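You operate a simulated robot arm through the tools that you are given. There is no shell and no other tool. Be economical: measure what you need, move in short steps, check, and stop when the job is done.

The job below is to be done with a simulated robot arm. You get a single attempt, and the scene is never put back.

TASK
Wind 60 m on the Lot 92 bobbin in the loader and put it back on its tray.
Fine: shuttle in for the run, out after Done; one run.

Only the result counts: the job must be done as asked and must still hold three seconds after the hand-in. Knocking over, shifting, dropping, spilling or breaking anything else fails it.

THE ROBOT
A 6-joint arm with a two-finger parallel gripper, fixed in place. Base frame: the origin is at the foot of the arm, x ahead of it, y to its left, z up; the work surface is at about z = 91. Readings come in cm, rad, newtons and seconds.
With the tool pointing down near the work surface it reaches from about 24 to 62 cm from the base axis. Its first joint turns from -1.152 to 1.152 rad. Payload 2.7 kg.
Tool frame: the origin (TCP) lies between the finger pads and is the grasp point; the fingertips stand 2.3 cm ahead of it; z points along the fingers, y is the line along which they close. Largest opening 9.4 cm; finger width 3.8, thickness 1; the body of the gripper, 5.4 by 9.6 cm, starts 3.9 cm behind the TCP.
Orientation is told as [roll, pitch, yaw] about the base's x, y, z axes, in that order, counted from this pose: with the fingers straight down and closing along the base's y, the tool's x points along the base's -x, its y along +y and its z along -z.

THE INTERFACE
- The arm moves only by the tool move_arm. Its argument "motion" is text: rows parted by semicolons, each of 7 numbers parted by spaces: the opening, from 0 (shut) to 1 (fully open), then the shift along the base's x, y, z in units of 200 mm (1.0 is 200 mm), then the turn, a rotation vector about the base's x, y, z in units of 90 degrees (1.0 is 90 degrees). In form: gripper dx dy dz ax ay az; .... A call has 1 to 20 rows; each row is the pose to reach, as a shift and turn from the pose commanded when the call began. A call with a number of a shift or a turn outside -1 to 1 is refused whole. Rows are played at 5 a second. More than 5 cm and 0.15 rad between two rows, or a gripper value outside its range, and nothing of the call is played. A pose out of reach is approached as far as the arm can. The call stops where the force on the tool passes 40 N (or 10 N more than at its start, if that is more) or the arm is blocked; 0.2 s more then pass. The fingers move at their own pace (about 4.5 cm/s each) and stop on an object; they squeeze with about 22 N. The grip force told is the motor's: it shows also when the fingers shut on nothing. Time passes only in rows, and 0.2 s behind the last, so rows that repeat a pose let the fingers close. The reply holds the time, the measured pose of the TCP, the force on the tool along the base axes, the opening and the grip force, in the units named above and with some noise, with the torque about the TCP (base axes, N m) and any sound that the robot's microphone picked up, and new pictures: "show" is both (left out), scene, wrist or none.
- Cameras (640 x 400 px; columns grow to the right, rows downward): "scene" is fixed at [7.19, -42.48, 141.12]; the picture's right is [0.81, -0.58, 0.00], its down [-0.29, -0.40, -0.87] and it looks along [0.51, 0.71, -0.49] (base axes); focal length 308 px, centre (320, 200). "wrist" rides on the gripper at [8.7, 1.6, -7.4] in the tool frame; the picture's right is [-0.18, 0.98, 0.00], its down [-0.58, -0.11, -0.81] and it looks along [-0.79, -0.15, 0.59] (tool axes); focal length 243 px, centre (320, 200).
- locate(camera, pixels): there is no depth. For up to 12 entries [column, row, z] of the newest picture of that camera ("zoom" is the newest enlarged one), the place [x, y] in the base frame at which the ray of that pixel passes the height z, good to about 0.3 cm. No time passes.
- zoom(camera, box): a new picture of the part [left, top, right, bottom] of that camera's present view, enlarged. No time passes.
- hand_in(): hands the job in; it is judged then, once.

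Keep the steps short. Do not move on a guess: measure, check each grasp and each placing, and mend mistakes. In all there are 80 turns and 200 pictures (those below and enlarged ones count). Leave the gripper open and the arm clear of the work at the hand-in unless told otherwise, and finish with a single line.

The tools are called after "Call:" as name(argument=value, ...) on one line, values as JSON. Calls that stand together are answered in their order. move_arm: Moves the arm, as the interface text tells. Its arguments: {"type":"object","properties":{"motion":{"type":"string"},"show":{"type":"string","enum":["both","scene","wrist","none"]}},"required":["motion"]} The other tools are called the same way: locate (camera, pixels) gives the place at which the rays of pixels pass given heights; zoom (camera, box) takes an enlarged picture of a part of a camera's view; hand_in () hands the job in.

At the start:

```text
clock: 0.0
tcp_pos: [46.02, -6.05, 118.4]
tcp_rot: [-0.001, 0.0, -0.001]
contact_force: [0.2, 0.0, -0.2]
wrist_torque: [0.03, -0.01, -0.02]
grip_width: 9.37
finger_force: 0.1
```

scene: 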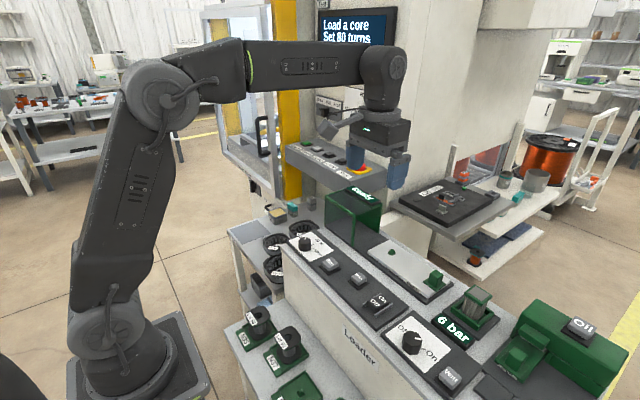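
wrist: 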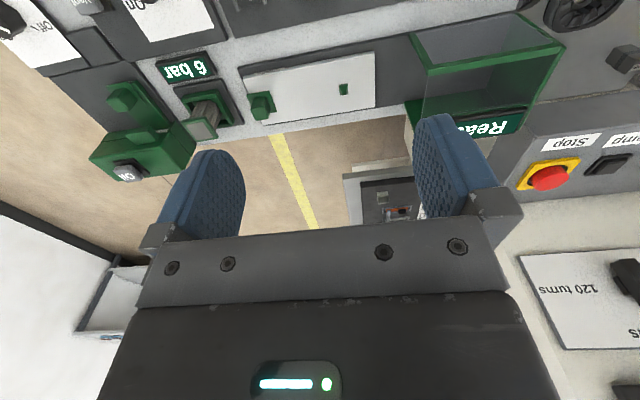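

I see a loader bench with knobs, buttons and bobbins on trays. I'll enlarge several parts to read the labels.

Call:
zoom(camera="scene", box=[220, 190, 420, 315])

Call:
zoom(camera="scene", box=[220, 280, 412, 400])

Call:
zoom(camera="scene", box=[380, 240, 636, 400])

Call:
zoom(camera="scene", box=[270, 0, 462, 120])

Call:
zoom(camera="scene", box=[280, 120, 440, 220])

Call:
zoom(camera="wrist", box=[0, 0, 640, 400])

```text
3.20 times, centred on (320, 252) of scene
```

zoom: 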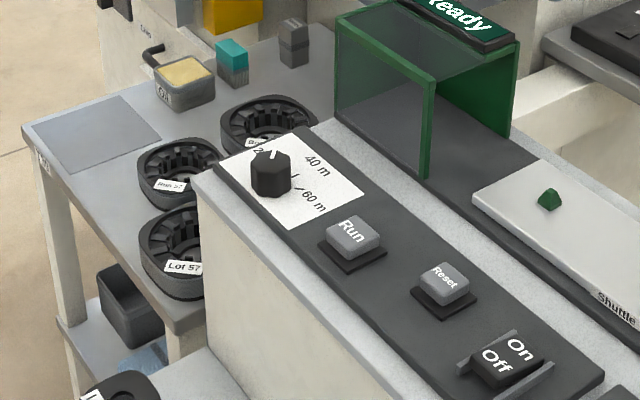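

```text
3.33 times, centred on (316, 340) of scene
```

zoom: 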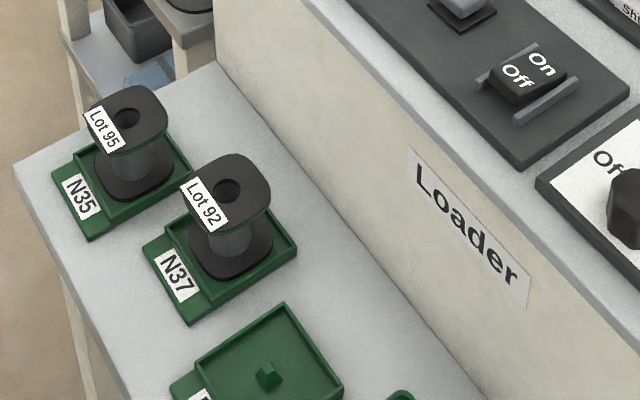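

```text
2.50 times, centred on (508, 320) of scene
```

zoom: 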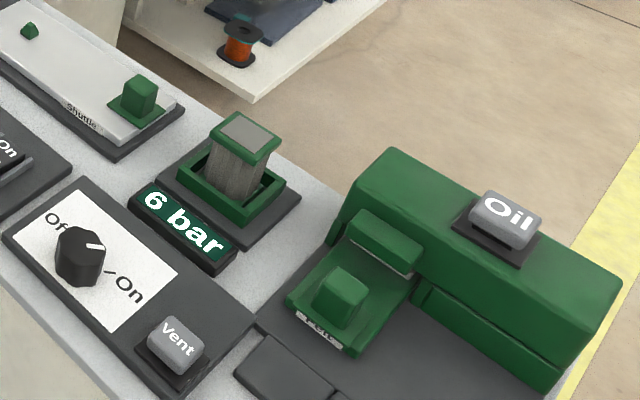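

```text
3.33 times, centred on (366, 60) of scene
```

zoom: 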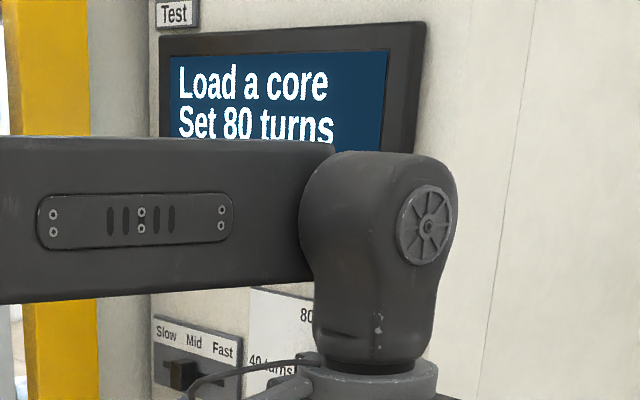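

```text
4.00 times, centred on (360, 170) of scene
```

zoom: 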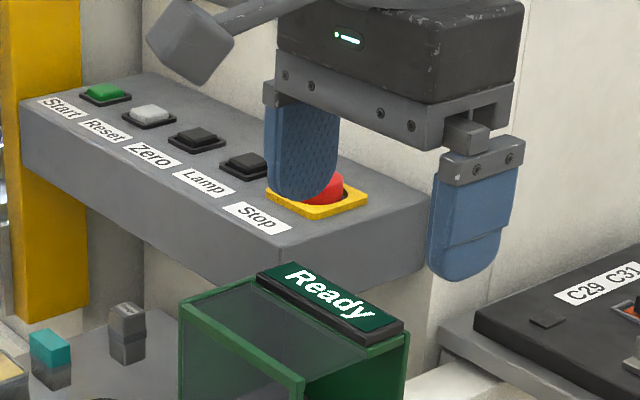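

```text
1.00 times, centred on (320, 200) of wrist (not enlarged: the box is as wide or as high as the picture)
```

zoom: 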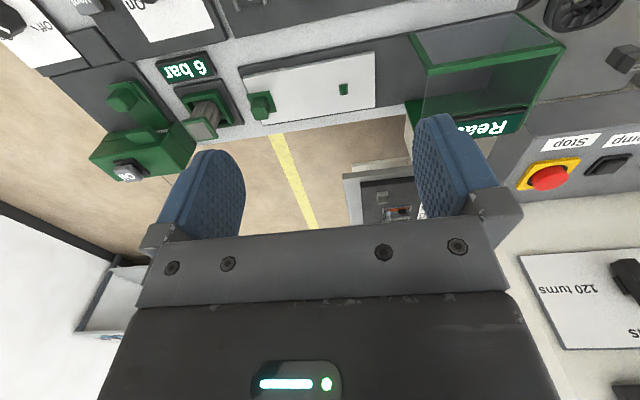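

I'll measure candidate positions in the scene: bobbin, knob, buttons, shuttle, handle at a few heights.

Call:
locate(camera="scene", pixels=[[290, 335, 98], [290, 356, 91], [305, 241, 100], [305, 241, 91], [393, 252, 100], [437, 278, 100], [340, 335, 100], [310, 395, 91], [234, 333, 91], [380, 390, 91], [412, 340, 100], [368, 225, 100]])

Call:
locate(camera="wrist", pixels=[[262, 105, 100], [343, 90, 100], [262, 105, 91], [343, 90, 91], [204, 120, 100], [125, 95, 100]])

```text
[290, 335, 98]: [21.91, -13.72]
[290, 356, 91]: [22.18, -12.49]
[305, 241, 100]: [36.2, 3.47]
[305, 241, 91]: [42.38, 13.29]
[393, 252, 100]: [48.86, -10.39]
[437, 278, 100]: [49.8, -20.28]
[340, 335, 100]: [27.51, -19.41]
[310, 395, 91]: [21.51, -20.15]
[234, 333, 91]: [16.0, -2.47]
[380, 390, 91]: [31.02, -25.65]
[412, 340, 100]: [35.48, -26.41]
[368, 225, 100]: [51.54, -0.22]
```

```text
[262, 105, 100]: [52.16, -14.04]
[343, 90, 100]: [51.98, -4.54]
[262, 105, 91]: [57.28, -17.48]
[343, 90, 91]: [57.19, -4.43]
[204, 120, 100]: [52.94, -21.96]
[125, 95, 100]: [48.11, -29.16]
```

The shuttle peg is near (56.4, -4.5, 92.5), so the loader's top is at z≈91 and the bobbin shelf is lower. I'll draw the arm back and tilt it so the wrist camera looks down on everything.

Call:
move_arm(motion="1 -0.12 0 0.03 0 0.0764 0; 1 -0.24 0 0.06 0 0.1528 0; 1 -0.36 0 0.09 0 0.229 0; 1 -0.48 0 0.12 0 0.3056 0; 1 -0.6 0 0.15 0 0.382 0; 1 -0.6 0 0.15 0 0.382 0")

```text
clock: 1.4
tcp_pos: [32.98, -6.12, 119.02]
tcp_rot: [0.0, 0.599, 0.0]
contact_force: [0.1, 0.3, 0.7]
wrist_torque: [-0.01, 0.03, 0.01]
grip_width: 9.42
finger_force: 0.1
out of reach, approached as far as the arm can: row 5, 6
```

scene: 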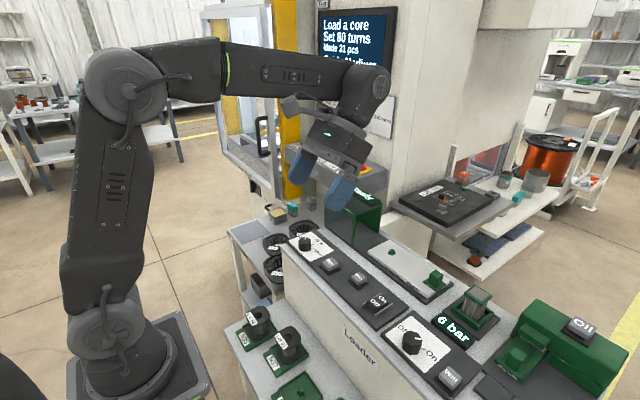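
wrist: 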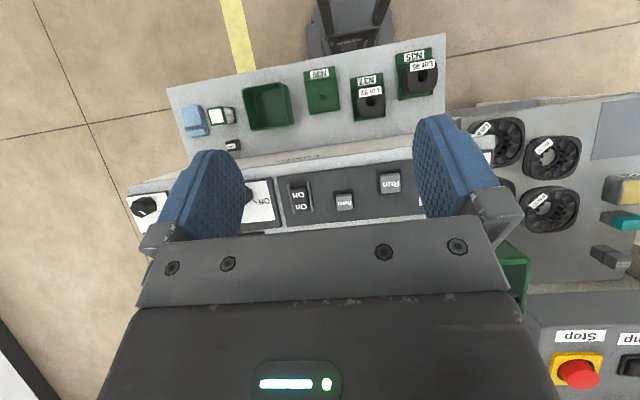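

Now the shelf is in view. I'll enlarge it, and triangulate the Lot 92 bobbin with both cameras.

Call:
zoom(camera="wrist", box=[160, 30, 480, 230])

Call:
locate(camera="wrist", pixels=[[371, 102, 91], [371, 102, 80], [371, 102, 75], [422, 77, 91], [422, 77, 80], [323, 97, 75], [391, 181, 92]])

Call:
locate(camera="scene", pixels=[[288, 337, 91], [288, 337, 80], [288, 337, 75], [258, 315, 91], [258, 315, 80], [299, 392, 75], [330, 264, 92]])

Call:
zoom(camera="scene", box=[230, 296, 330, 400])

```text
2.00 times, centred on (320, 130) of wrist
```

zoom: 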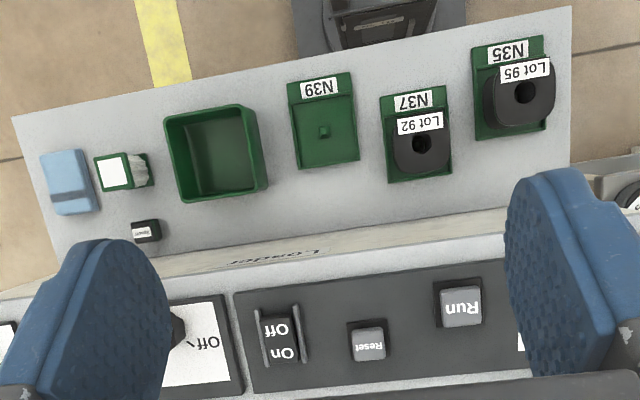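

```text
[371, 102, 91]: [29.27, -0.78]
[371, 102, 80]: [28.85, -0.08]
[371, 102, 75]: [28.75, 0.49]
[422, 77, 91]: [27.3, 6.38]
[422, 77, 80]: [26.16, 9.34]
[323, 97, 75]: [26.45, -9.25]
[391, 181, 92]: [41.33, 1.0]
```

```text
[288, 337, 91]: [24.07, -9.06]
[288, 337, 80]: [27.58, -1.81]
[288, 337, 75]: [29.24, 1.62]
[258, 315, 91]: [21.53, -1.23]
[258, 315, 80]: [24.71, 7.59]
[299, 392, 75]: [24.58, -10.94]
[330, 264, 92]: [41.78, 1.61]
```

```text
3.85 times, centred on (280, 348) of scene
```

zoom: 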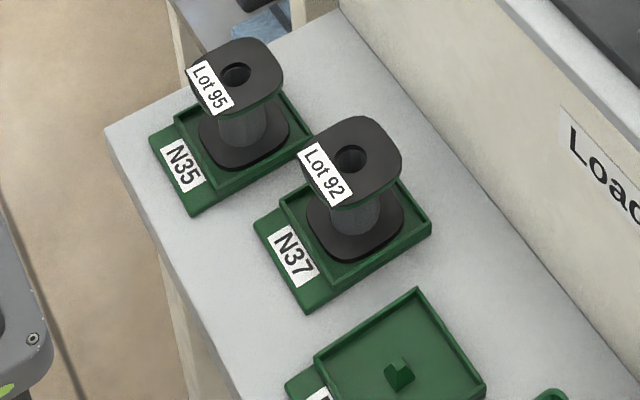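

Bobbin top is at about (28.7, 0.3, z 77). Next I shift the camera sideways to see the dial and the left controls, and enlarge the dial in the scene view.

Call:
zoom(camera="scene", box=[280, 225, 350, 270])

Call:
move_arm(motion="1 0.05 -0.15 0 0 0 0; 1 0.1 -0.3 0 0 0 0; 1 0.15 -0.45 0 0 0 0; 1 0.2 -0.6 0 0 0 0; 1 0.2 -0.6 0 0 0 0")

Call:
zoom(camera="wrist", box=[240, 80, 420, 230])

Call:
zoom(camera="wrist", box=[440, 70, 640, 230])

Call:
zoom(camera="scene", box=[350, 270, 480, 400])

```text
8.89 times, centred on (315, 248) of scene
```

zoom: 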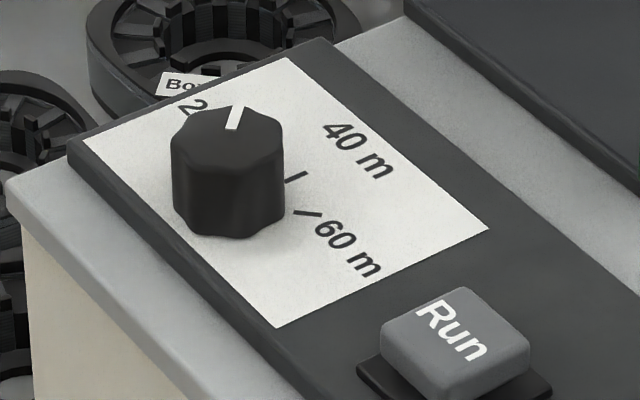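

```text
clock: 2.6
tcp_pos: [36.16, -18.02, 117.51]
tcp_rot: [-0.001, 0.598, 0.001]
contact_force: [-0.5, 0.1, 0.6]
wrist_torque: [-0.01, 0.03, -0.01]
grip_width: 9.4
finger_force: 0.1
out of reach, approached as far as the arm can: row 2, 3, 4, 5
```

scene: 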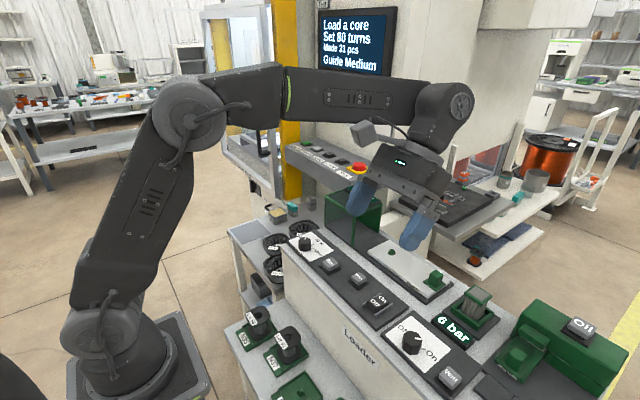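
wrist: 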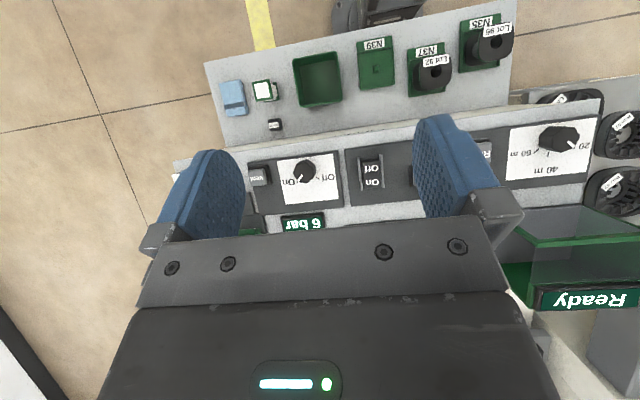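

```text
2.67 times, centred on (330, 155) of wrist
```

zoom: 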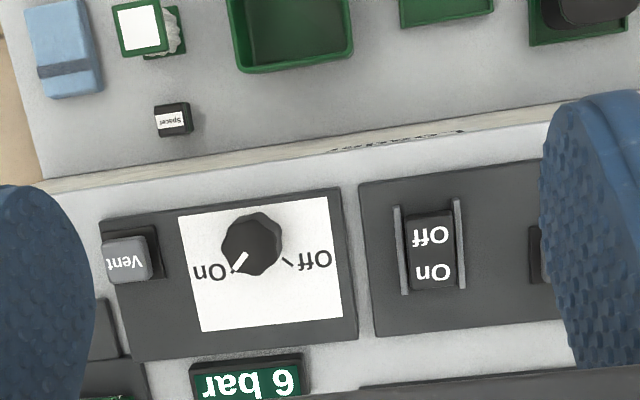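

```text
2.50 times, centred on (540, 150) of wrist
```

zoom: 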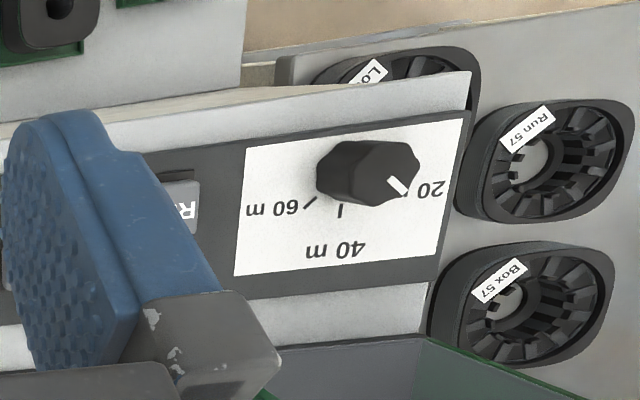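

```text
3.08 times, centred on (415, 335) of scene
```

zoom: 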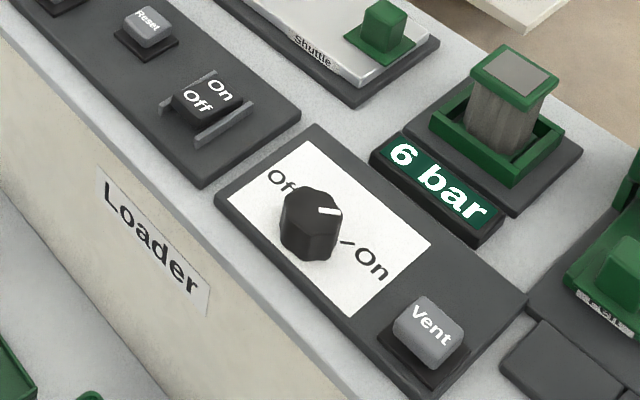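

Valve points to On, 6 bar, Ready shown, dial at 20 m. I'll bring the camera over the dial for an accurate angle measurement.

Call:
move_arm(motion="1 0 0.2 -0.05 0 0 0; 1 0.02 0.4 -0.1 0 0 0; 1 0.04 0.6 -0.15 0 0 0; 1 0.06 0.8 -0.2 0 0 0; 1 0.08 1 -0.25 0 0 0; 1 0.08 1 -0.25 0 0 0", show="none")

Call:
move_arm(motion="1 0 0.15 -0.1 0 0 0; 1 0 0.3 -0.2 0 0 0; 1 0 0.45 -0.3 0 0 0; 1 0 0.5 -0.35 0 0 0; 1 0 0.5 -0.35 0 0 0")

Call:
zoom(camera="wrist", box=[220, 20, 420, 220])

```text
clock: 4.0
tcp_pos: [37.81, 2.12, 112.58]
tcp_rot: [-0.001, 0.598, -0.001]
contact_force: [0.2, 0.9, 0.1]
wrist_torque: [-0.01, 0.01, -0.01]
grip_width: 9.41
finger_force: 0.0
```

```text
clock: 5.2
tcp_pos: [37.87, 11.99, 105.61]
tcp_rot: [0.001, 0.601, 0.001]
contact_force: [-0.8, 0.4, -0.2]
wrist_torque: [-0.01, 0.01, 0.01]
grip_width: 9.4
finger_force: 0.1
```

scene: 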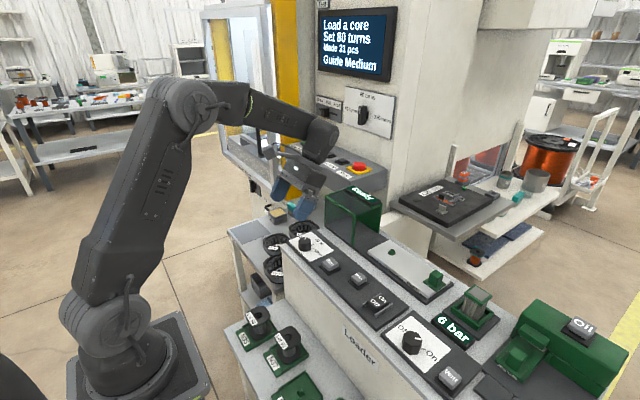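
wrist: 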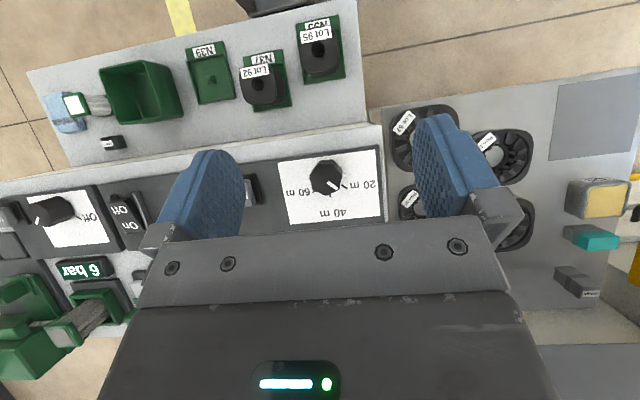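

```text
2.00 times, centred on (320, 120) of wrist
```

zoom: 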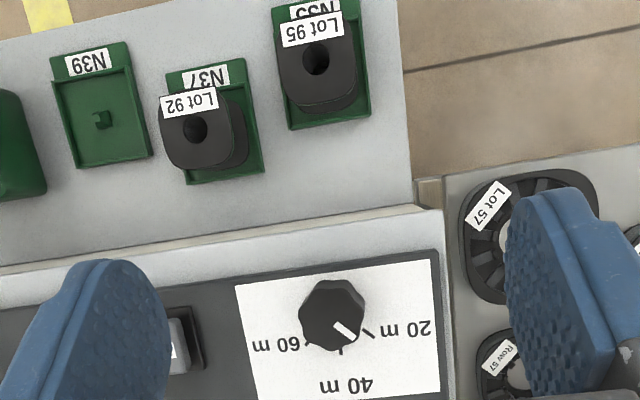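

I'll locate the knob top, pointer, ticks, and other features (edges of bobbin flange, tray, loader edge).

Call:
locate(camera="zoom", pixels=[[332, 314, 93], [332, 314, 95], [335, 323, 94], [352, 340, 94], [363, 328, 91.7], [375, 337, 91.7], [341, 346, 91.7], [341, 355, 91.7], [309, 340, 91.7], [303, 346, 91.7], [236, 286, 91.7], [434, 262, 91.7]])

Call:
locate(camera="scene", pixels=[[304.6, 240.7, 93], [304.6, 240.7, 95], [288, 337, 77]])

Call:
locate(camera="wrist", pixels=[[327, 135, 91], [180, 158, 91], [264, 85, 77], [264, 85, 76], [320, 50, 77], [210, 79, 72]])

```text
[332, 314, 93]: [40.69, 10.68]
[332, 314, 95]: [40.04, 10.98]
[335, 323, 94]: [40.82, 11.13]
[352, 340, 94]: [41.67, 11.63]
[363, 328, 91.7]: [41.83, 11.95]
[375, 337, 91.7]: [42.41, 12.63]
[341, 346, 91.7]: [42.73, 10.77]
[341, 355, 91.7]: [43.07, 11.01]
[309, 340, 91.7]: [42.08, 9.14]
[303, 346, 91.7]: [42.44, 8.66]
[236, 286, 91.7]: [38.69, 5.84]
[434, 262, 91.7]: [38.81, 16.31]
```

```text
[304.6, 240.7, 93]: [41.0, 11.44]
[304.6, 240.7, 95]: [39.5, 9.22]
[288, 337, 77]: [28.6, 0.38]
```

```text
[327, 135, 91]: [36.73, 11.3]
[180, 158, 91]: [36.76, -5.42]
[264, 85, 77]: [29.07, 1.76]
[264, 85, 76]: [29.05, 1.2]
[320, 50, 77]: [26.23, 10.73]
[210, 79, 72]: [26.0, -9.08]
```

Knob centre ≈ (40.5, 10.8), top z≈93.8; labels at +45°/0°/-45° from +x; loader front edge x≈36.7. I'll check the housing clearance.

Call:
locate(camera="scene", pixels=[[353, 246, 91.5], [354, 214, 101], [326, 197, 101], [381, 203, 101], [393, 252, 92.5], [437, 278, 93.5], [330, 264, 92.5], [360, 279, 92.5]])

Call:
zoom(camera="scene", box=[320, 170, 470, 300])

```text
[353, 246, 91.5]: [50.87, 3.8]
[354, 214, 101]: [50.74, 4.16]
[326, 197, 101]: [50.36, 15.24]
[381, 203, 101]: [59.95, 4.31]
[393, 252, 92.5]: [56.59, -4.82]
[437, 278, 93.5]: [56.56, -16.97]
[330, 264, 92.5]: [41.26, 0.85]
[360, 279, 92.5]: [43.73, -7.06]
```

```text
3.08 times, centred on (395, 235) of scene
```

zoom: 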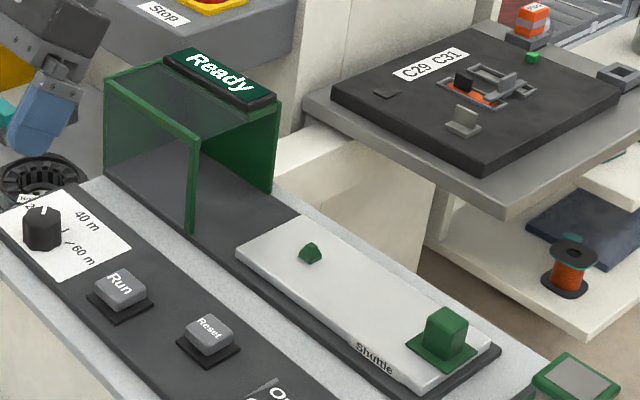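

Now straighten the tool and hover over the dial, then yaw to +40°.

Call:
move_arm(motion="0.6 0.03 -0.01 0 0 -0.0764 0; 0.6 0.06 -0.02 0 0 -0.1528 0; 0.6 0.09 -0.04 -0.05 0 -0.229 0; 0.6 0.11 -0.05 -0.1 0 -0.3056 0; 0.6 0.13 -0.06 -0.2 0 -0.382 0; 0.6 0.13 -0.06 -0.2 0 -0.382 0", show="none")

Call:
move_arm(motion="0.6 0 0 0 0 0 0.09; 0.6 0 0 0 0 0 0.18; 0.6 0 0 0 0 0 0.27; 0.6 0 0 0 0 0 0.36; 0.6 0 0 0 0 0 0.444; 0.6 0 0 0 0 0 0.444")

Call:
zoom(camera="scene", box=[250, 180, 378, 260])

```text
clock: 6.6
tcp_pos: [40.32, 10.82, 101.47]
tcp_rot: [-0.001, -0.001, 0.001]
contact_force: [-0.1, 0.3, -0.4]
wrist_torque: [-0.03, 0.0, -0.03]
grip_width: 5.63
finger_force: 0.0
```

```text
clock: 8.0
tcp_pos: [40.33, 10.89, 101.45]
tcp_rot: [0.0, 0.0, 0.698]
contact_force: [-0.2, 0.2, 0.2]
wrist_torque: [0.01, 0.01, -0.02]
grip_width: 5.64
finger_force: 0.2
```

scene: 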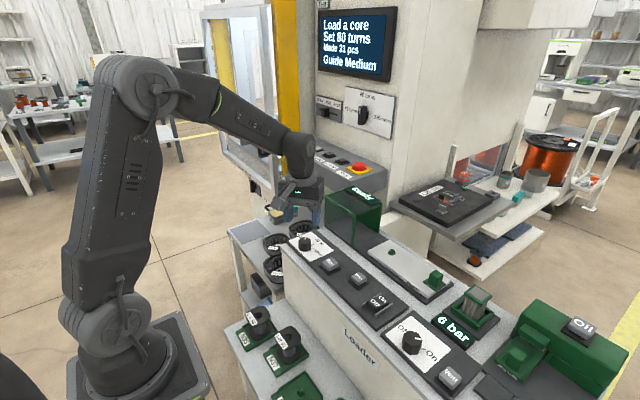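
wrist: 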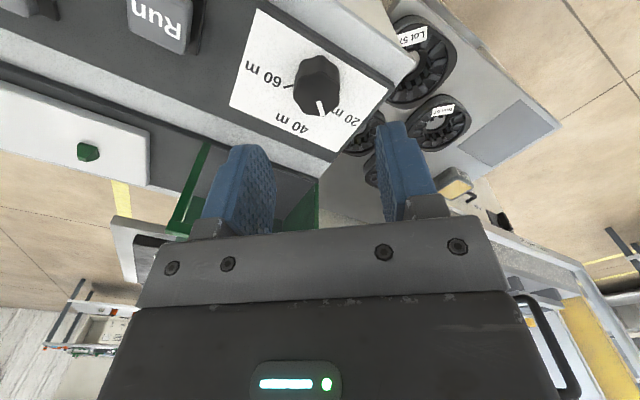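

```text
5.00 times, centred on (314, 220) of scene
```

zoom: 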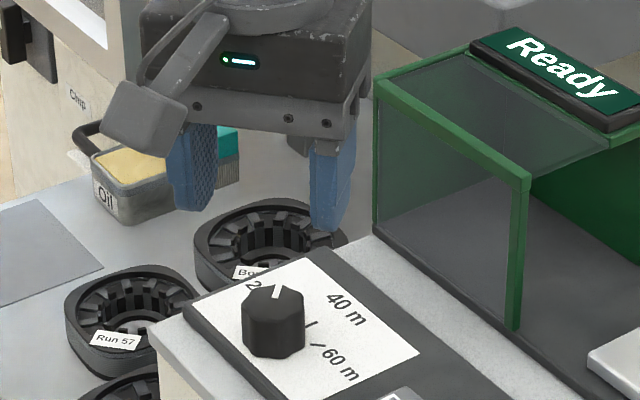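

Check knob centre again from this closer view before going down.

Call:
zoom(camera="wrist", box=[240, 20, 400, 140])

Call:
locate(camera="wrist", pixels=[[320, 95, 93.8], [318, 98, 93.8], [322, 113, 93.8], [294, 86, 91.7], [286, 89, 91.7], [311, 114, 91.7], [338, 107, 91.7]])

```text
3.33 times, centred on (320, 80) of wrist
```

zoom: 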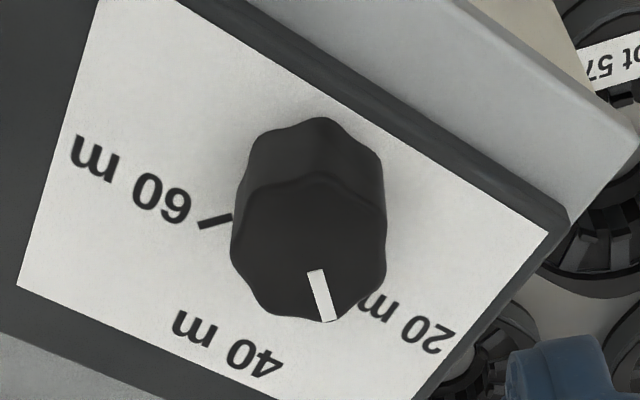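

```text
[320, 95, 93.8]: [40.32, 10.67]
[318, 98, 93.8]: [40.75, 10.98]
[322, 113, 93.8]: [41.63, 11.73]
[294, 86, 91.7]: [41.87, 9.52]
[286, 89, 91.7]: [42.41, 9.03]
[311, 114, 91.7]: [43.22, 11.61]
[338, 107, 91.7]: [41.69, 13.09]
```

Knob centre ≈ (40.45, 10.65), pointer at ≈+44°. Descend around it, then close.

Call:
move_arm(motion="0.6 0.005 -0.01 -0.1 0 0 0; 0.6 0.005 -0.01 -0.2 0 0 0; 0.6 0.005 -0.01 -0.3 0 0 0; 0.6 0.005 -0.01 -0.35 0 0 0; 0.6 0.005 -0.01 -0.35 0 0 0; 0.2 0.005 -0.01 -0.35 0 0 0; 0.2 0.005 -0.01 -0.35 0 0 0; 0.2 0.005 -0.01 -0.35 0 0 0; 0.2 0.005 -0.01 -0.35 0 0 0")

```text
clock: 10.0
tcp_pos: [40.56, 10.62, 94.4]
tcp_rot: [0.0, -0.001, 0.698]
contact_force: [0.2, 0.5, -4.2]
wrist_torque: [-0.16, -0.47, -0.01]
grip_width: 3.17
finger_force: 44.8
```

scene: 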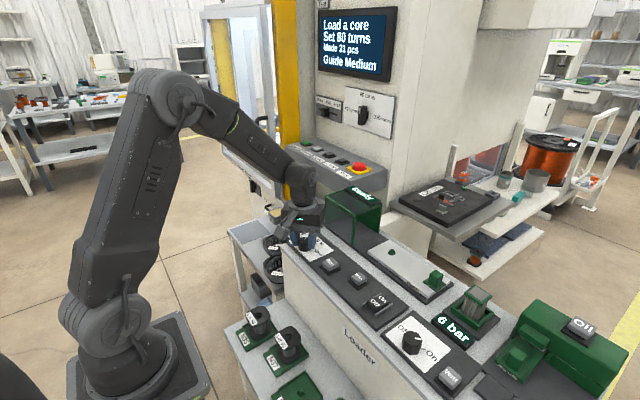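
wrist: 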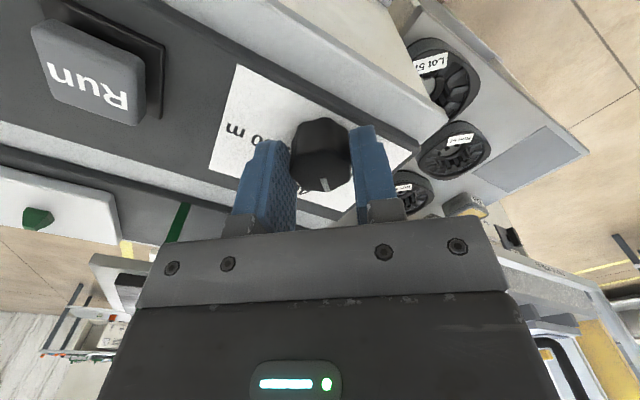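

Knob gripped (3.17 cm). Turn -90° in small steps.

Call:
move_arm(motion="0.2 0 0 0 0 0 -0.09; 0.2 0 0 0 0 0 -0.18; 0.2 0 0 0 0 0 -0.27; 0.2 0 0 0 0 0 -0.36; 0.2 0 0 0 0 0 -0.45; 0.2 0 0 0 0 0 -0.54; 0.2 0 0 0 0 0 -0.63; 0.2 0 0 0 0 0 -0.72; 0.2 0 0 0 0 0 -0.81; 0.2 0 0 0 0 0 -0.9; 0.2 0 0 0 0 0 -0.98; 0.2 0 0 0 0 0 -0.98")

Call:
zoom(camera="wrist", box=[220, 60, 420, 220])

```text
clock: 11.7
tcp_pos: [40.5, 10.97, 94.46]
tcp_rot: [0.003, 0.001, -0.34]
contact_force: [-0.9, 7.6, 0.2]
wrist_torque: [-0.38, -0.09, 0.01]
grip_width: 3.15
finger_force: 45.4
stopped in row 8: the force on the tool passed its limit at 40 N (the readings are from after the stop); the commanded pose is now the measured one
```

scene: 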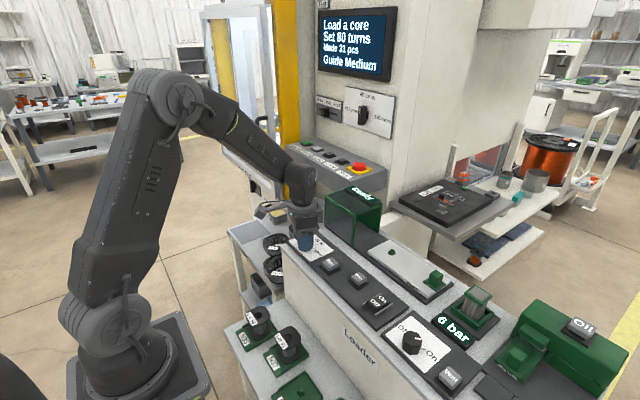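
wrist: 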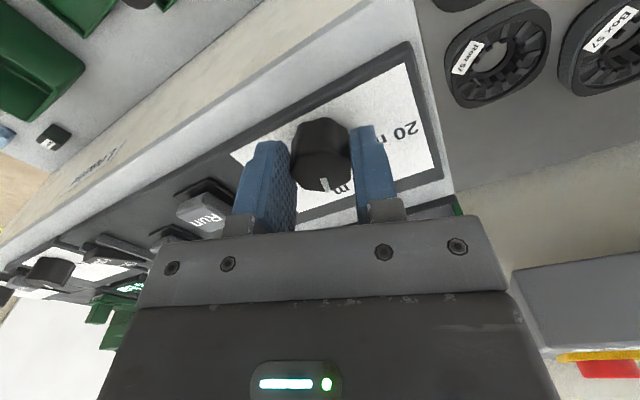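

```text
2.50 times, centred on (320, 140) of wrist
```

zoom: 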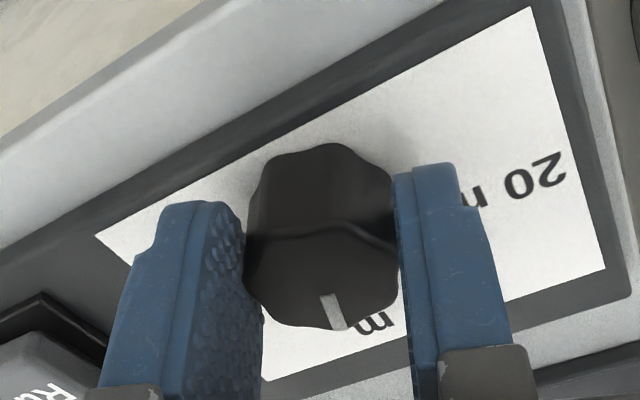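

The side force shows the knob axis is ≈ (40.9, 10.9), slightly off my centre. Release, recentre, regrip, and continue.

Call:
move_arm(motion="0.6 0 0 0 0 0 0; 0.6 0 0 0 0 0 0; 0.6 0.02 -0.003 0 0 0 0; 0.6 0.02 -0.003 0 0 0 0; 0.2 0.02 -0.003 0 0 0 0; 0.2 0.02 -0.003 0 0 0 0; 0.2 0.02 -0.003 0 0 0 0; 0.2 0.02 -0.003 0 0 0 0", show="wrist")

```text
clock: 13.5
tcp_pos: [40.85, 10.74, 94.49]
tcp_rot: [0.003, 0.001, -0.341]
contact_force: [0.3, -1.8, 0.8]
wrist_torque: [-0.34, 0.35, -0.03]
grip_width: 3.16
finger_force: 44.4
```

wrist: 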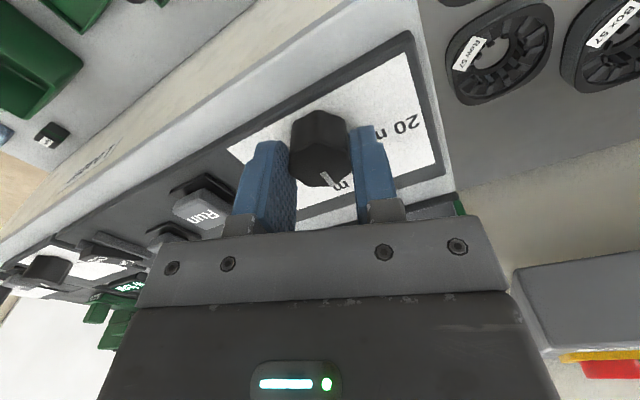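

The dial has detents and sits at 40 m now. Turn a further -45°.

Call:
move_arm(motion="0.2 0 0 0 0 0 -0.06; 0.2 0 0 0 0 0 -0.12; 0.2 0 0 0 0 0 -0.18; 0.2 0 0 0 0 0 -0.24; 0.2 0 0 0 0 0 -0.3; 0.2 0 0 0 0 0 -0.36; 0.2 0 0 0 0 0 -0.42; 0.2 0 0 0 0 0 -0.47; 0.2 0 0 0 0 0 -0.5; 0.2 0 0 0 0 0 -0.5", show="wrist")

```text
clock: 15.7
tcp_pos: [40.85, 10.65, 94.5]
tcp_rot: [0.001, 0.001, -1.128]
contact_force: [-5.2, -6.9, -1.0]
wrist_torque: [0.14, 0.5, 0.57]
grip_width: 3.12
finger_force: 45.5
```

wrist: 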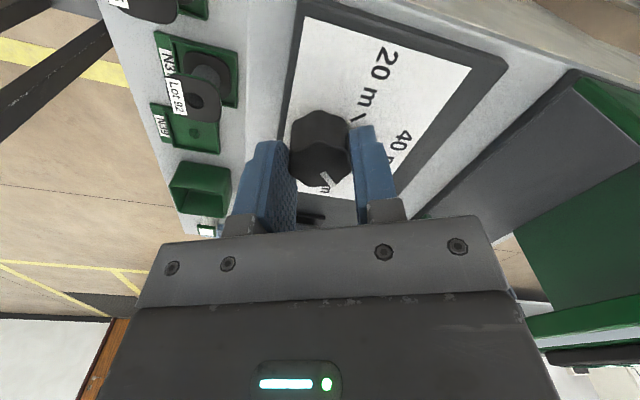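

Pointer is now at the 60 m side. Release and rise to check.

Call:
move_arm(motion="0.6 0 0 0 0 0 0; 0.6 0 0 0 0 0 0; 0.6 0 0 0 0 0 0; 0.6 0 0 0.15 0 0 0.05; 0.6 0 0 0.3 0 0 0.14; 0.6 0 0 0.4 0 0 0.23; 0.6 0 0 0.5 0 0 0.32; 0.6 0 0 0.5 0 0 0.32")

Call:
zoom(camera="wrist", box=[240, 20, 440, 160])

Call:
zoom(camera="scene", box=[270, 180, 398, 260])

```text
clock: 17.5
tcp_pos: [40.98, 10.85, 104.51]
tcp_rot: [0.004, 0.001, -0.623]
contact_force: [1.4, -0.3, 0.1]
wrist_torque: [-0.04, 0.01, 0.0]
grip_width: 5.63
finger_force: 0.1
```

scene: 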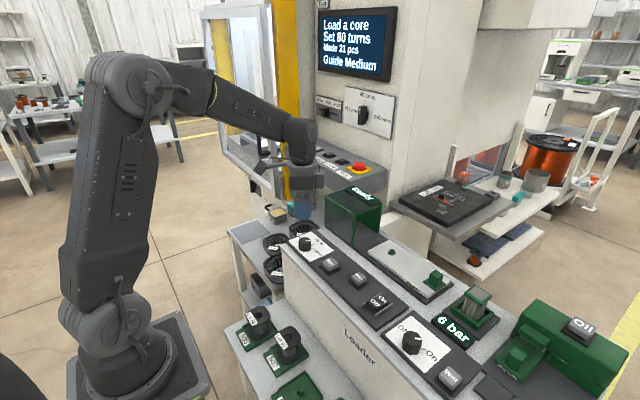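
wrist: 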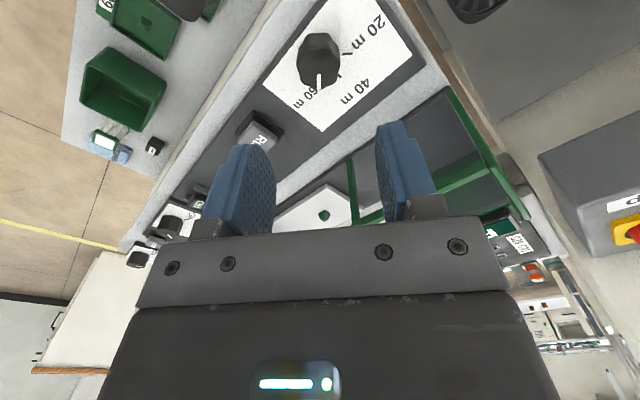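

```text
2.86 times, centred on (340, 90) of wrist
```

zoom: 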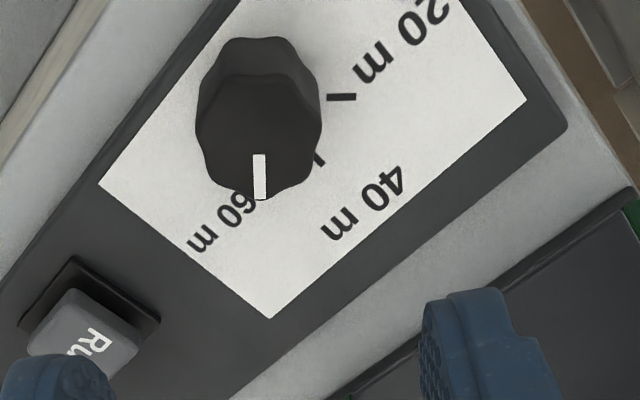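

```text
5.00 times, centred on (334, 220) of scene
```

zoom: 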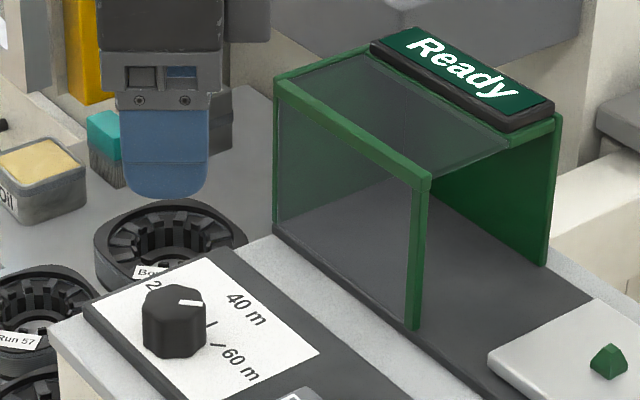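

Measure the pointer angle precisely.

Call:
zoom(camera="scene", box=[285, 225, 333, 261])

Call:
locate(camera="wrist", pixels=[[318.6, 75, 93.8], [319.1, 89, 93.8], [335, 77, 91.7], [331, 80, 91.7], [342, 54, 91.7], [352, 54, 91.7]])

```text
11.11 times, centred on (309, 243) of scene
```

zoom: 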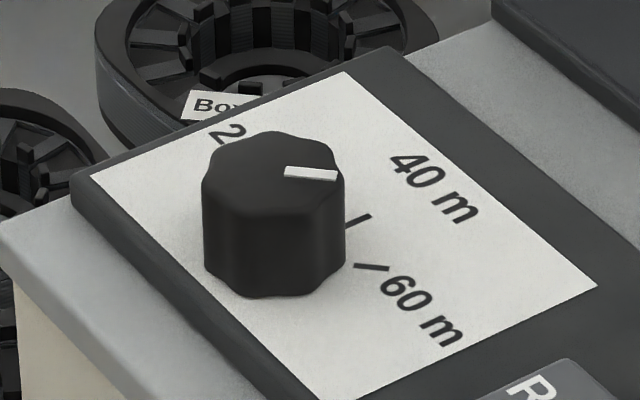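

```text
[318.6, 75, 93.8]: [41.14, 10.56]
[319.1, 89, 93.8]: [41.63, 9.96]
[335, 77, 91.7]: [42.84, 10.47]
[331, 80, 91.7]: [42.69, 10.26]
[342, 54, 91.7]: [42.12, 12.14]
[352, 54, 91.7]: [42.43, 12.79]
```

Pointer parallel to the 60 m tick — dial set. Now fly to above the Lot 92 bobbin with yaw 0.

Call:
move_arm(motion="0.75 -0.11 -0.11 0 0 0 0.08; 0.75 -0.22 -0.22 0 0 0 0.16; 0.75 -0.33 -0.33 0 0 0 0.24; 0.75 -0.44 -0.44 -0.05 0 0 0.32; 0.75 -0.55 -0.54 -0.15 0 0 0.397; 0.75 -0.55 -0.54 -0.35 0 0 0.397; 0.75 -0.55 -0.54 -0.5 0 0 0.397; 0.75 -0.55 -0.54 -0.5 0 0 0.397")

Call:
zoom(camera="wrist", box=[220, 0, 420, 125])

```text
clock: 19.3
tcp_pos: [29.85, -0.09, 94.53]
tcp_rot: [0.003, 0.001, 0.002]
contact_force: [0.2, 0.8, 0.1]
wrist_torque: [-0.01, -0.03, -0.03]
grip_width: 7.06
finger_force: 0.0
```

scene: 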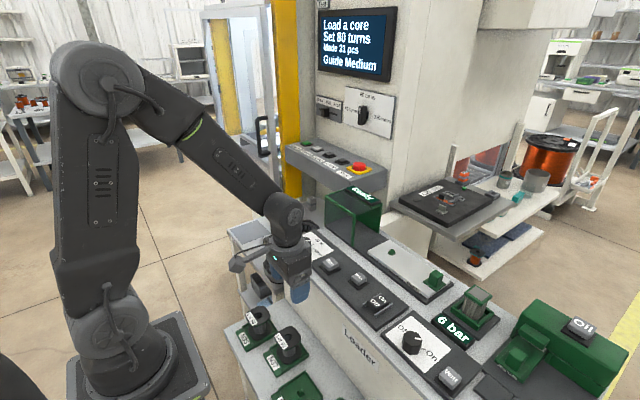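
wrist: 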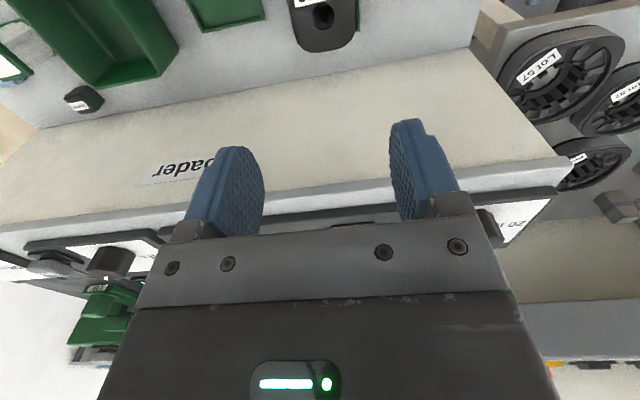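

```text
3.20 times, centred on (320, 62) of wrist
```

zoom: 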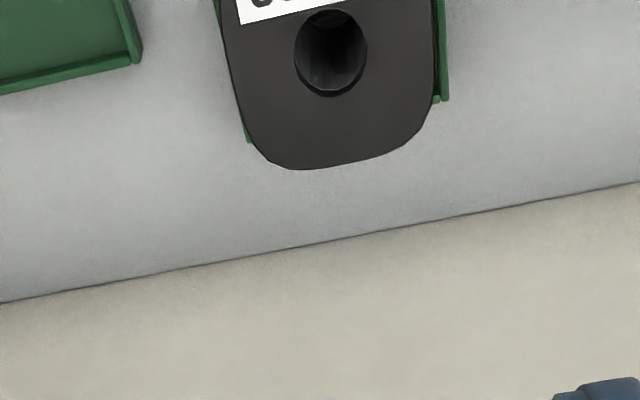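

Locate hole and flange edges at z=77.

Call:
locate(camera="zoom", pixels=[[331, 53, 77], [234, 80, 77], [434, 60, 77], [340, 163, 77], [270, 168, 77], [400, 148, 77], [0, 302, 70], [640, 181, 70]])

Call:
zoom(camera="scene", box=[230, 296, 330, 400])

Call:
zoom(camera="scene", box=[372, 232, 460, 300])

```text
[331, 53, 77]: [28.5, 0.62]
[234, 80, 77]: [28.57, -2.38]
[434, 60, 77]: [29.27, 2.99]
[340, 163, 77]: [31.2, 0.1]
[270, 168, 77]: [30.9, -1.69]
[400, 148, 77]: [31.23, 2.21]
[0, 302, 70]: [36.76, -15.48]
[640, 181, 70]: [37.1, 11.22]
```

```text
3.85 times, centred on (280, 348) of scene
```

zoom: 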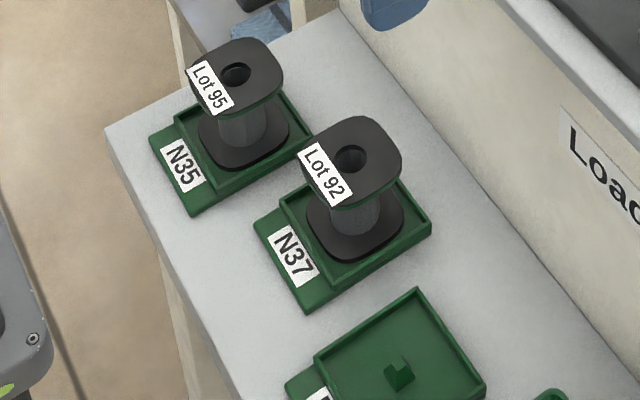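

```text
5.88 times, centred on (416, 266) of scene
```

zoom: 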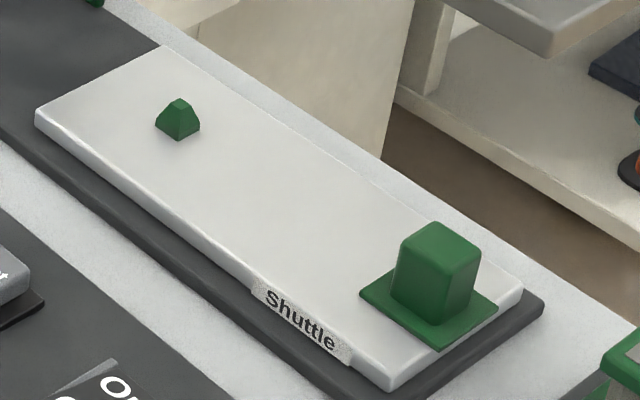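

Bobbin centre ≈ (28.6, 0.4), flange ≈5.4 cm wide. Descend in two stages.

Call:
move_arm(motion="0.75 -0.06 0.022 -0.2 0 0 0; 0.75 -0.06 0.022 -0.4 0 0 0; 0.75 -0.06 0.022 -0.6 0 0 0; 0.75 -0.06 0.022 -0.65 0 0 0; 0.75 -0.06 0.022 -0.65 0 0 0")

Call:
zoom(camera="scene", box=[230, 280, 350, 380])

```text
clock: 20.5
tcp_pos: [28.67, 0.45, 81.36]
tcp_rot: [0.004, 0.002, -0.001]
contact_force: [-0.4, 0.0, 0.5]
wrist_torque: [0.04, 0.04, 0.01]
grip_width: 7.03
finger_force: 0.1
```

scene: 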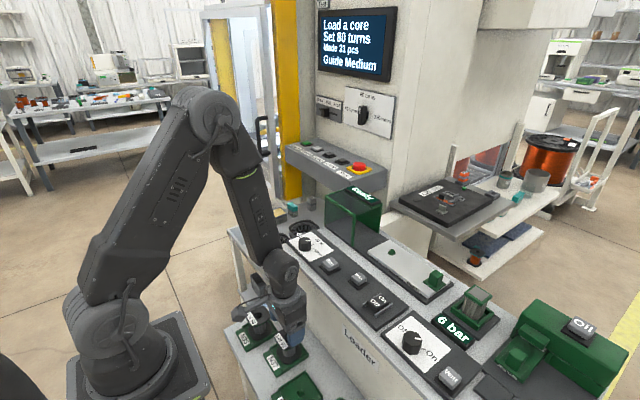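
wrist: 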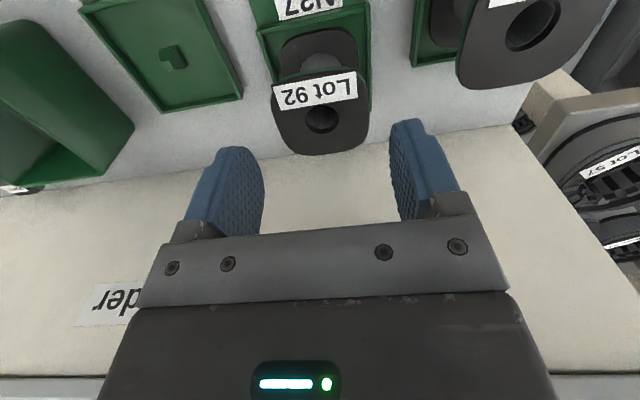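

```text
4.00 times, centred on (290, 330) of scene
```

zoom: 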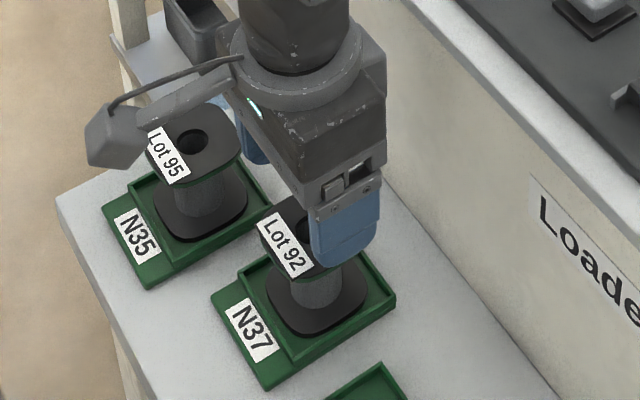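

Call:
locate(camera="wrist", pixels=[[322, 119, 77], [276, 112, 77], [368, 100, 77], [322, 153, 77], [322, 119, 76.5], [171, 45, 72]])

```text
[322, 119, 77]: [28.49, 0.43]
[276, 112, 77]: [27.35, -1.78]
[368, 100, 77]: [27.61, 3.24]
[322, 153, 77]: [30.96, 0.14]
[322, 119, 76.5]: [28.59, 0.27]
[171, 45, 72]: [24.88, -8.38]
```

Aligned. Go down to z≈76.4 and close.

Call:
move_arm(motion="0.75 0 0 -0.1 0 0 0; 0.75 0 0 -0.2 0 0 0; 0.75 0 0 -0.248 0 0 0; 0.75 0 0 -0.248 0 0 0; 0.45 0 0 -0.248 0 0 0; 0.45 0 0 -0.248 0 0 0; 0.45 0 0 -0.248 0 0 0; 0.45 0 0 -0.248 0 0 0")

Call:
zoom(camera="scene", box=[230, 280, 350, 380])

```text
clock: 22.3
tcp_pos: [28.76, 0.38, 76.5]
tcp_rot: [0.004, 0.001, 0.0]
contact_force: [-0.1, -0.1, 0.1]
wrist_torque: [0.01, 0.01, 0.01]
grip_width: 5.46
finger_force: 22.2
```

scene: 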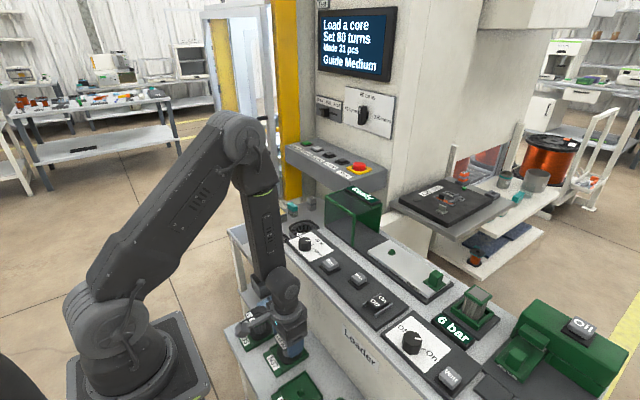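
wrist: 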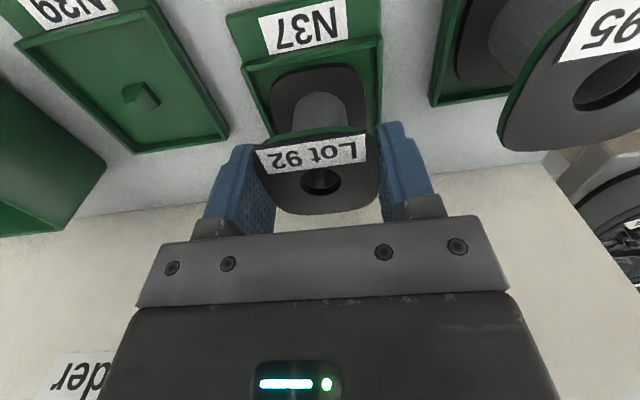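

```text
4.00 times, centred on (290, 330) of scene
```

zoom: 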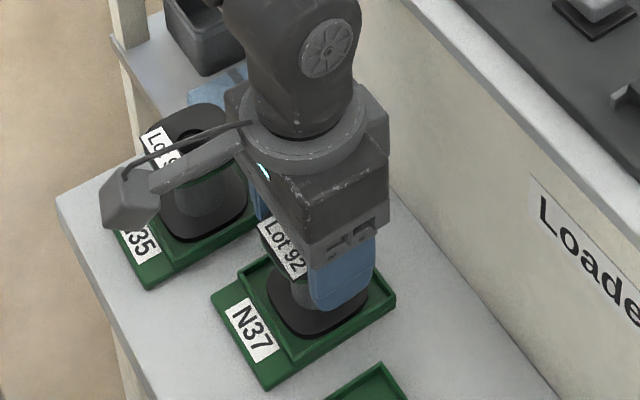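

Gripped at (28.76, 0.38, 76.5). Lift straight up.

Call:
move_arm(motion="0.45 0 0 0.05 0 0 0; 0.45 0 0 0.15 0 0 0; 0.45 0 0 0.3 0 0 0; 0.45 0 0 0.5 0 0 0; 0.45 0 0 0.7 0 0 0; 0.45 0 0 0.9 0 0 0; 0.45 0 0 1 0 0 0; 0.45 0 0 1 0 0 0")

Call:
zoom(camera="scene", box=[230, 200, 390, 380])

```text
clock: 24.1
tcp_pos: [28.66, 0.29, 96.58]
tcp_rot: [0.004, 0.002, -0.003]
contact_force: [-0.1, 0.4, -0.7]
wrist_torque: [0.02, -0.01, 0.01]
grip_width: 5.47
finger_force: 22.0
```

scene: 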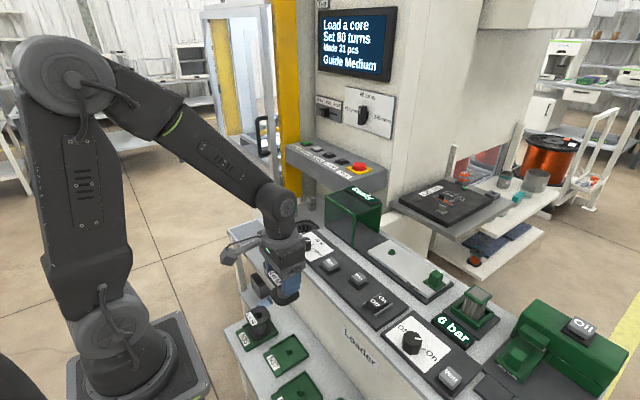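
wrist: 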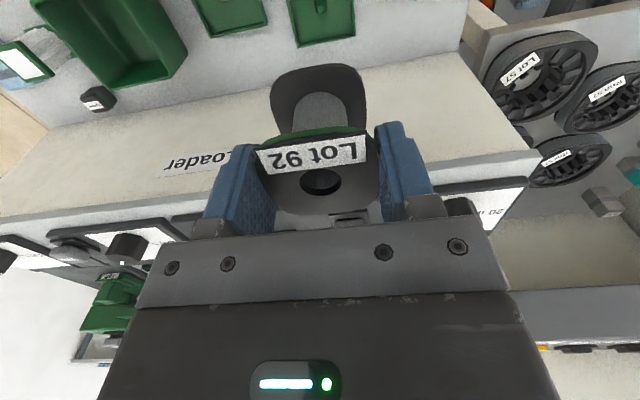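

```text
2.22 times, centred on (310, 290) of scene
```

zoom: 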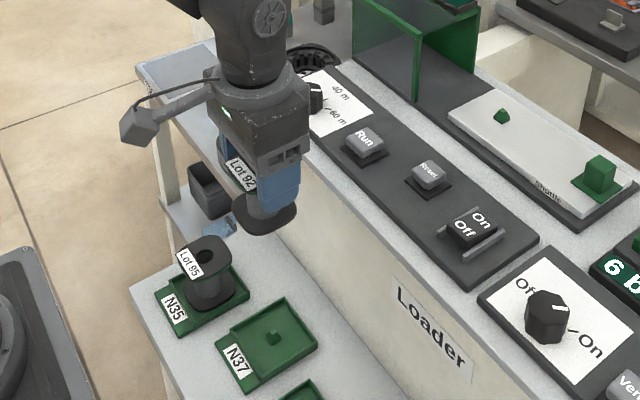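

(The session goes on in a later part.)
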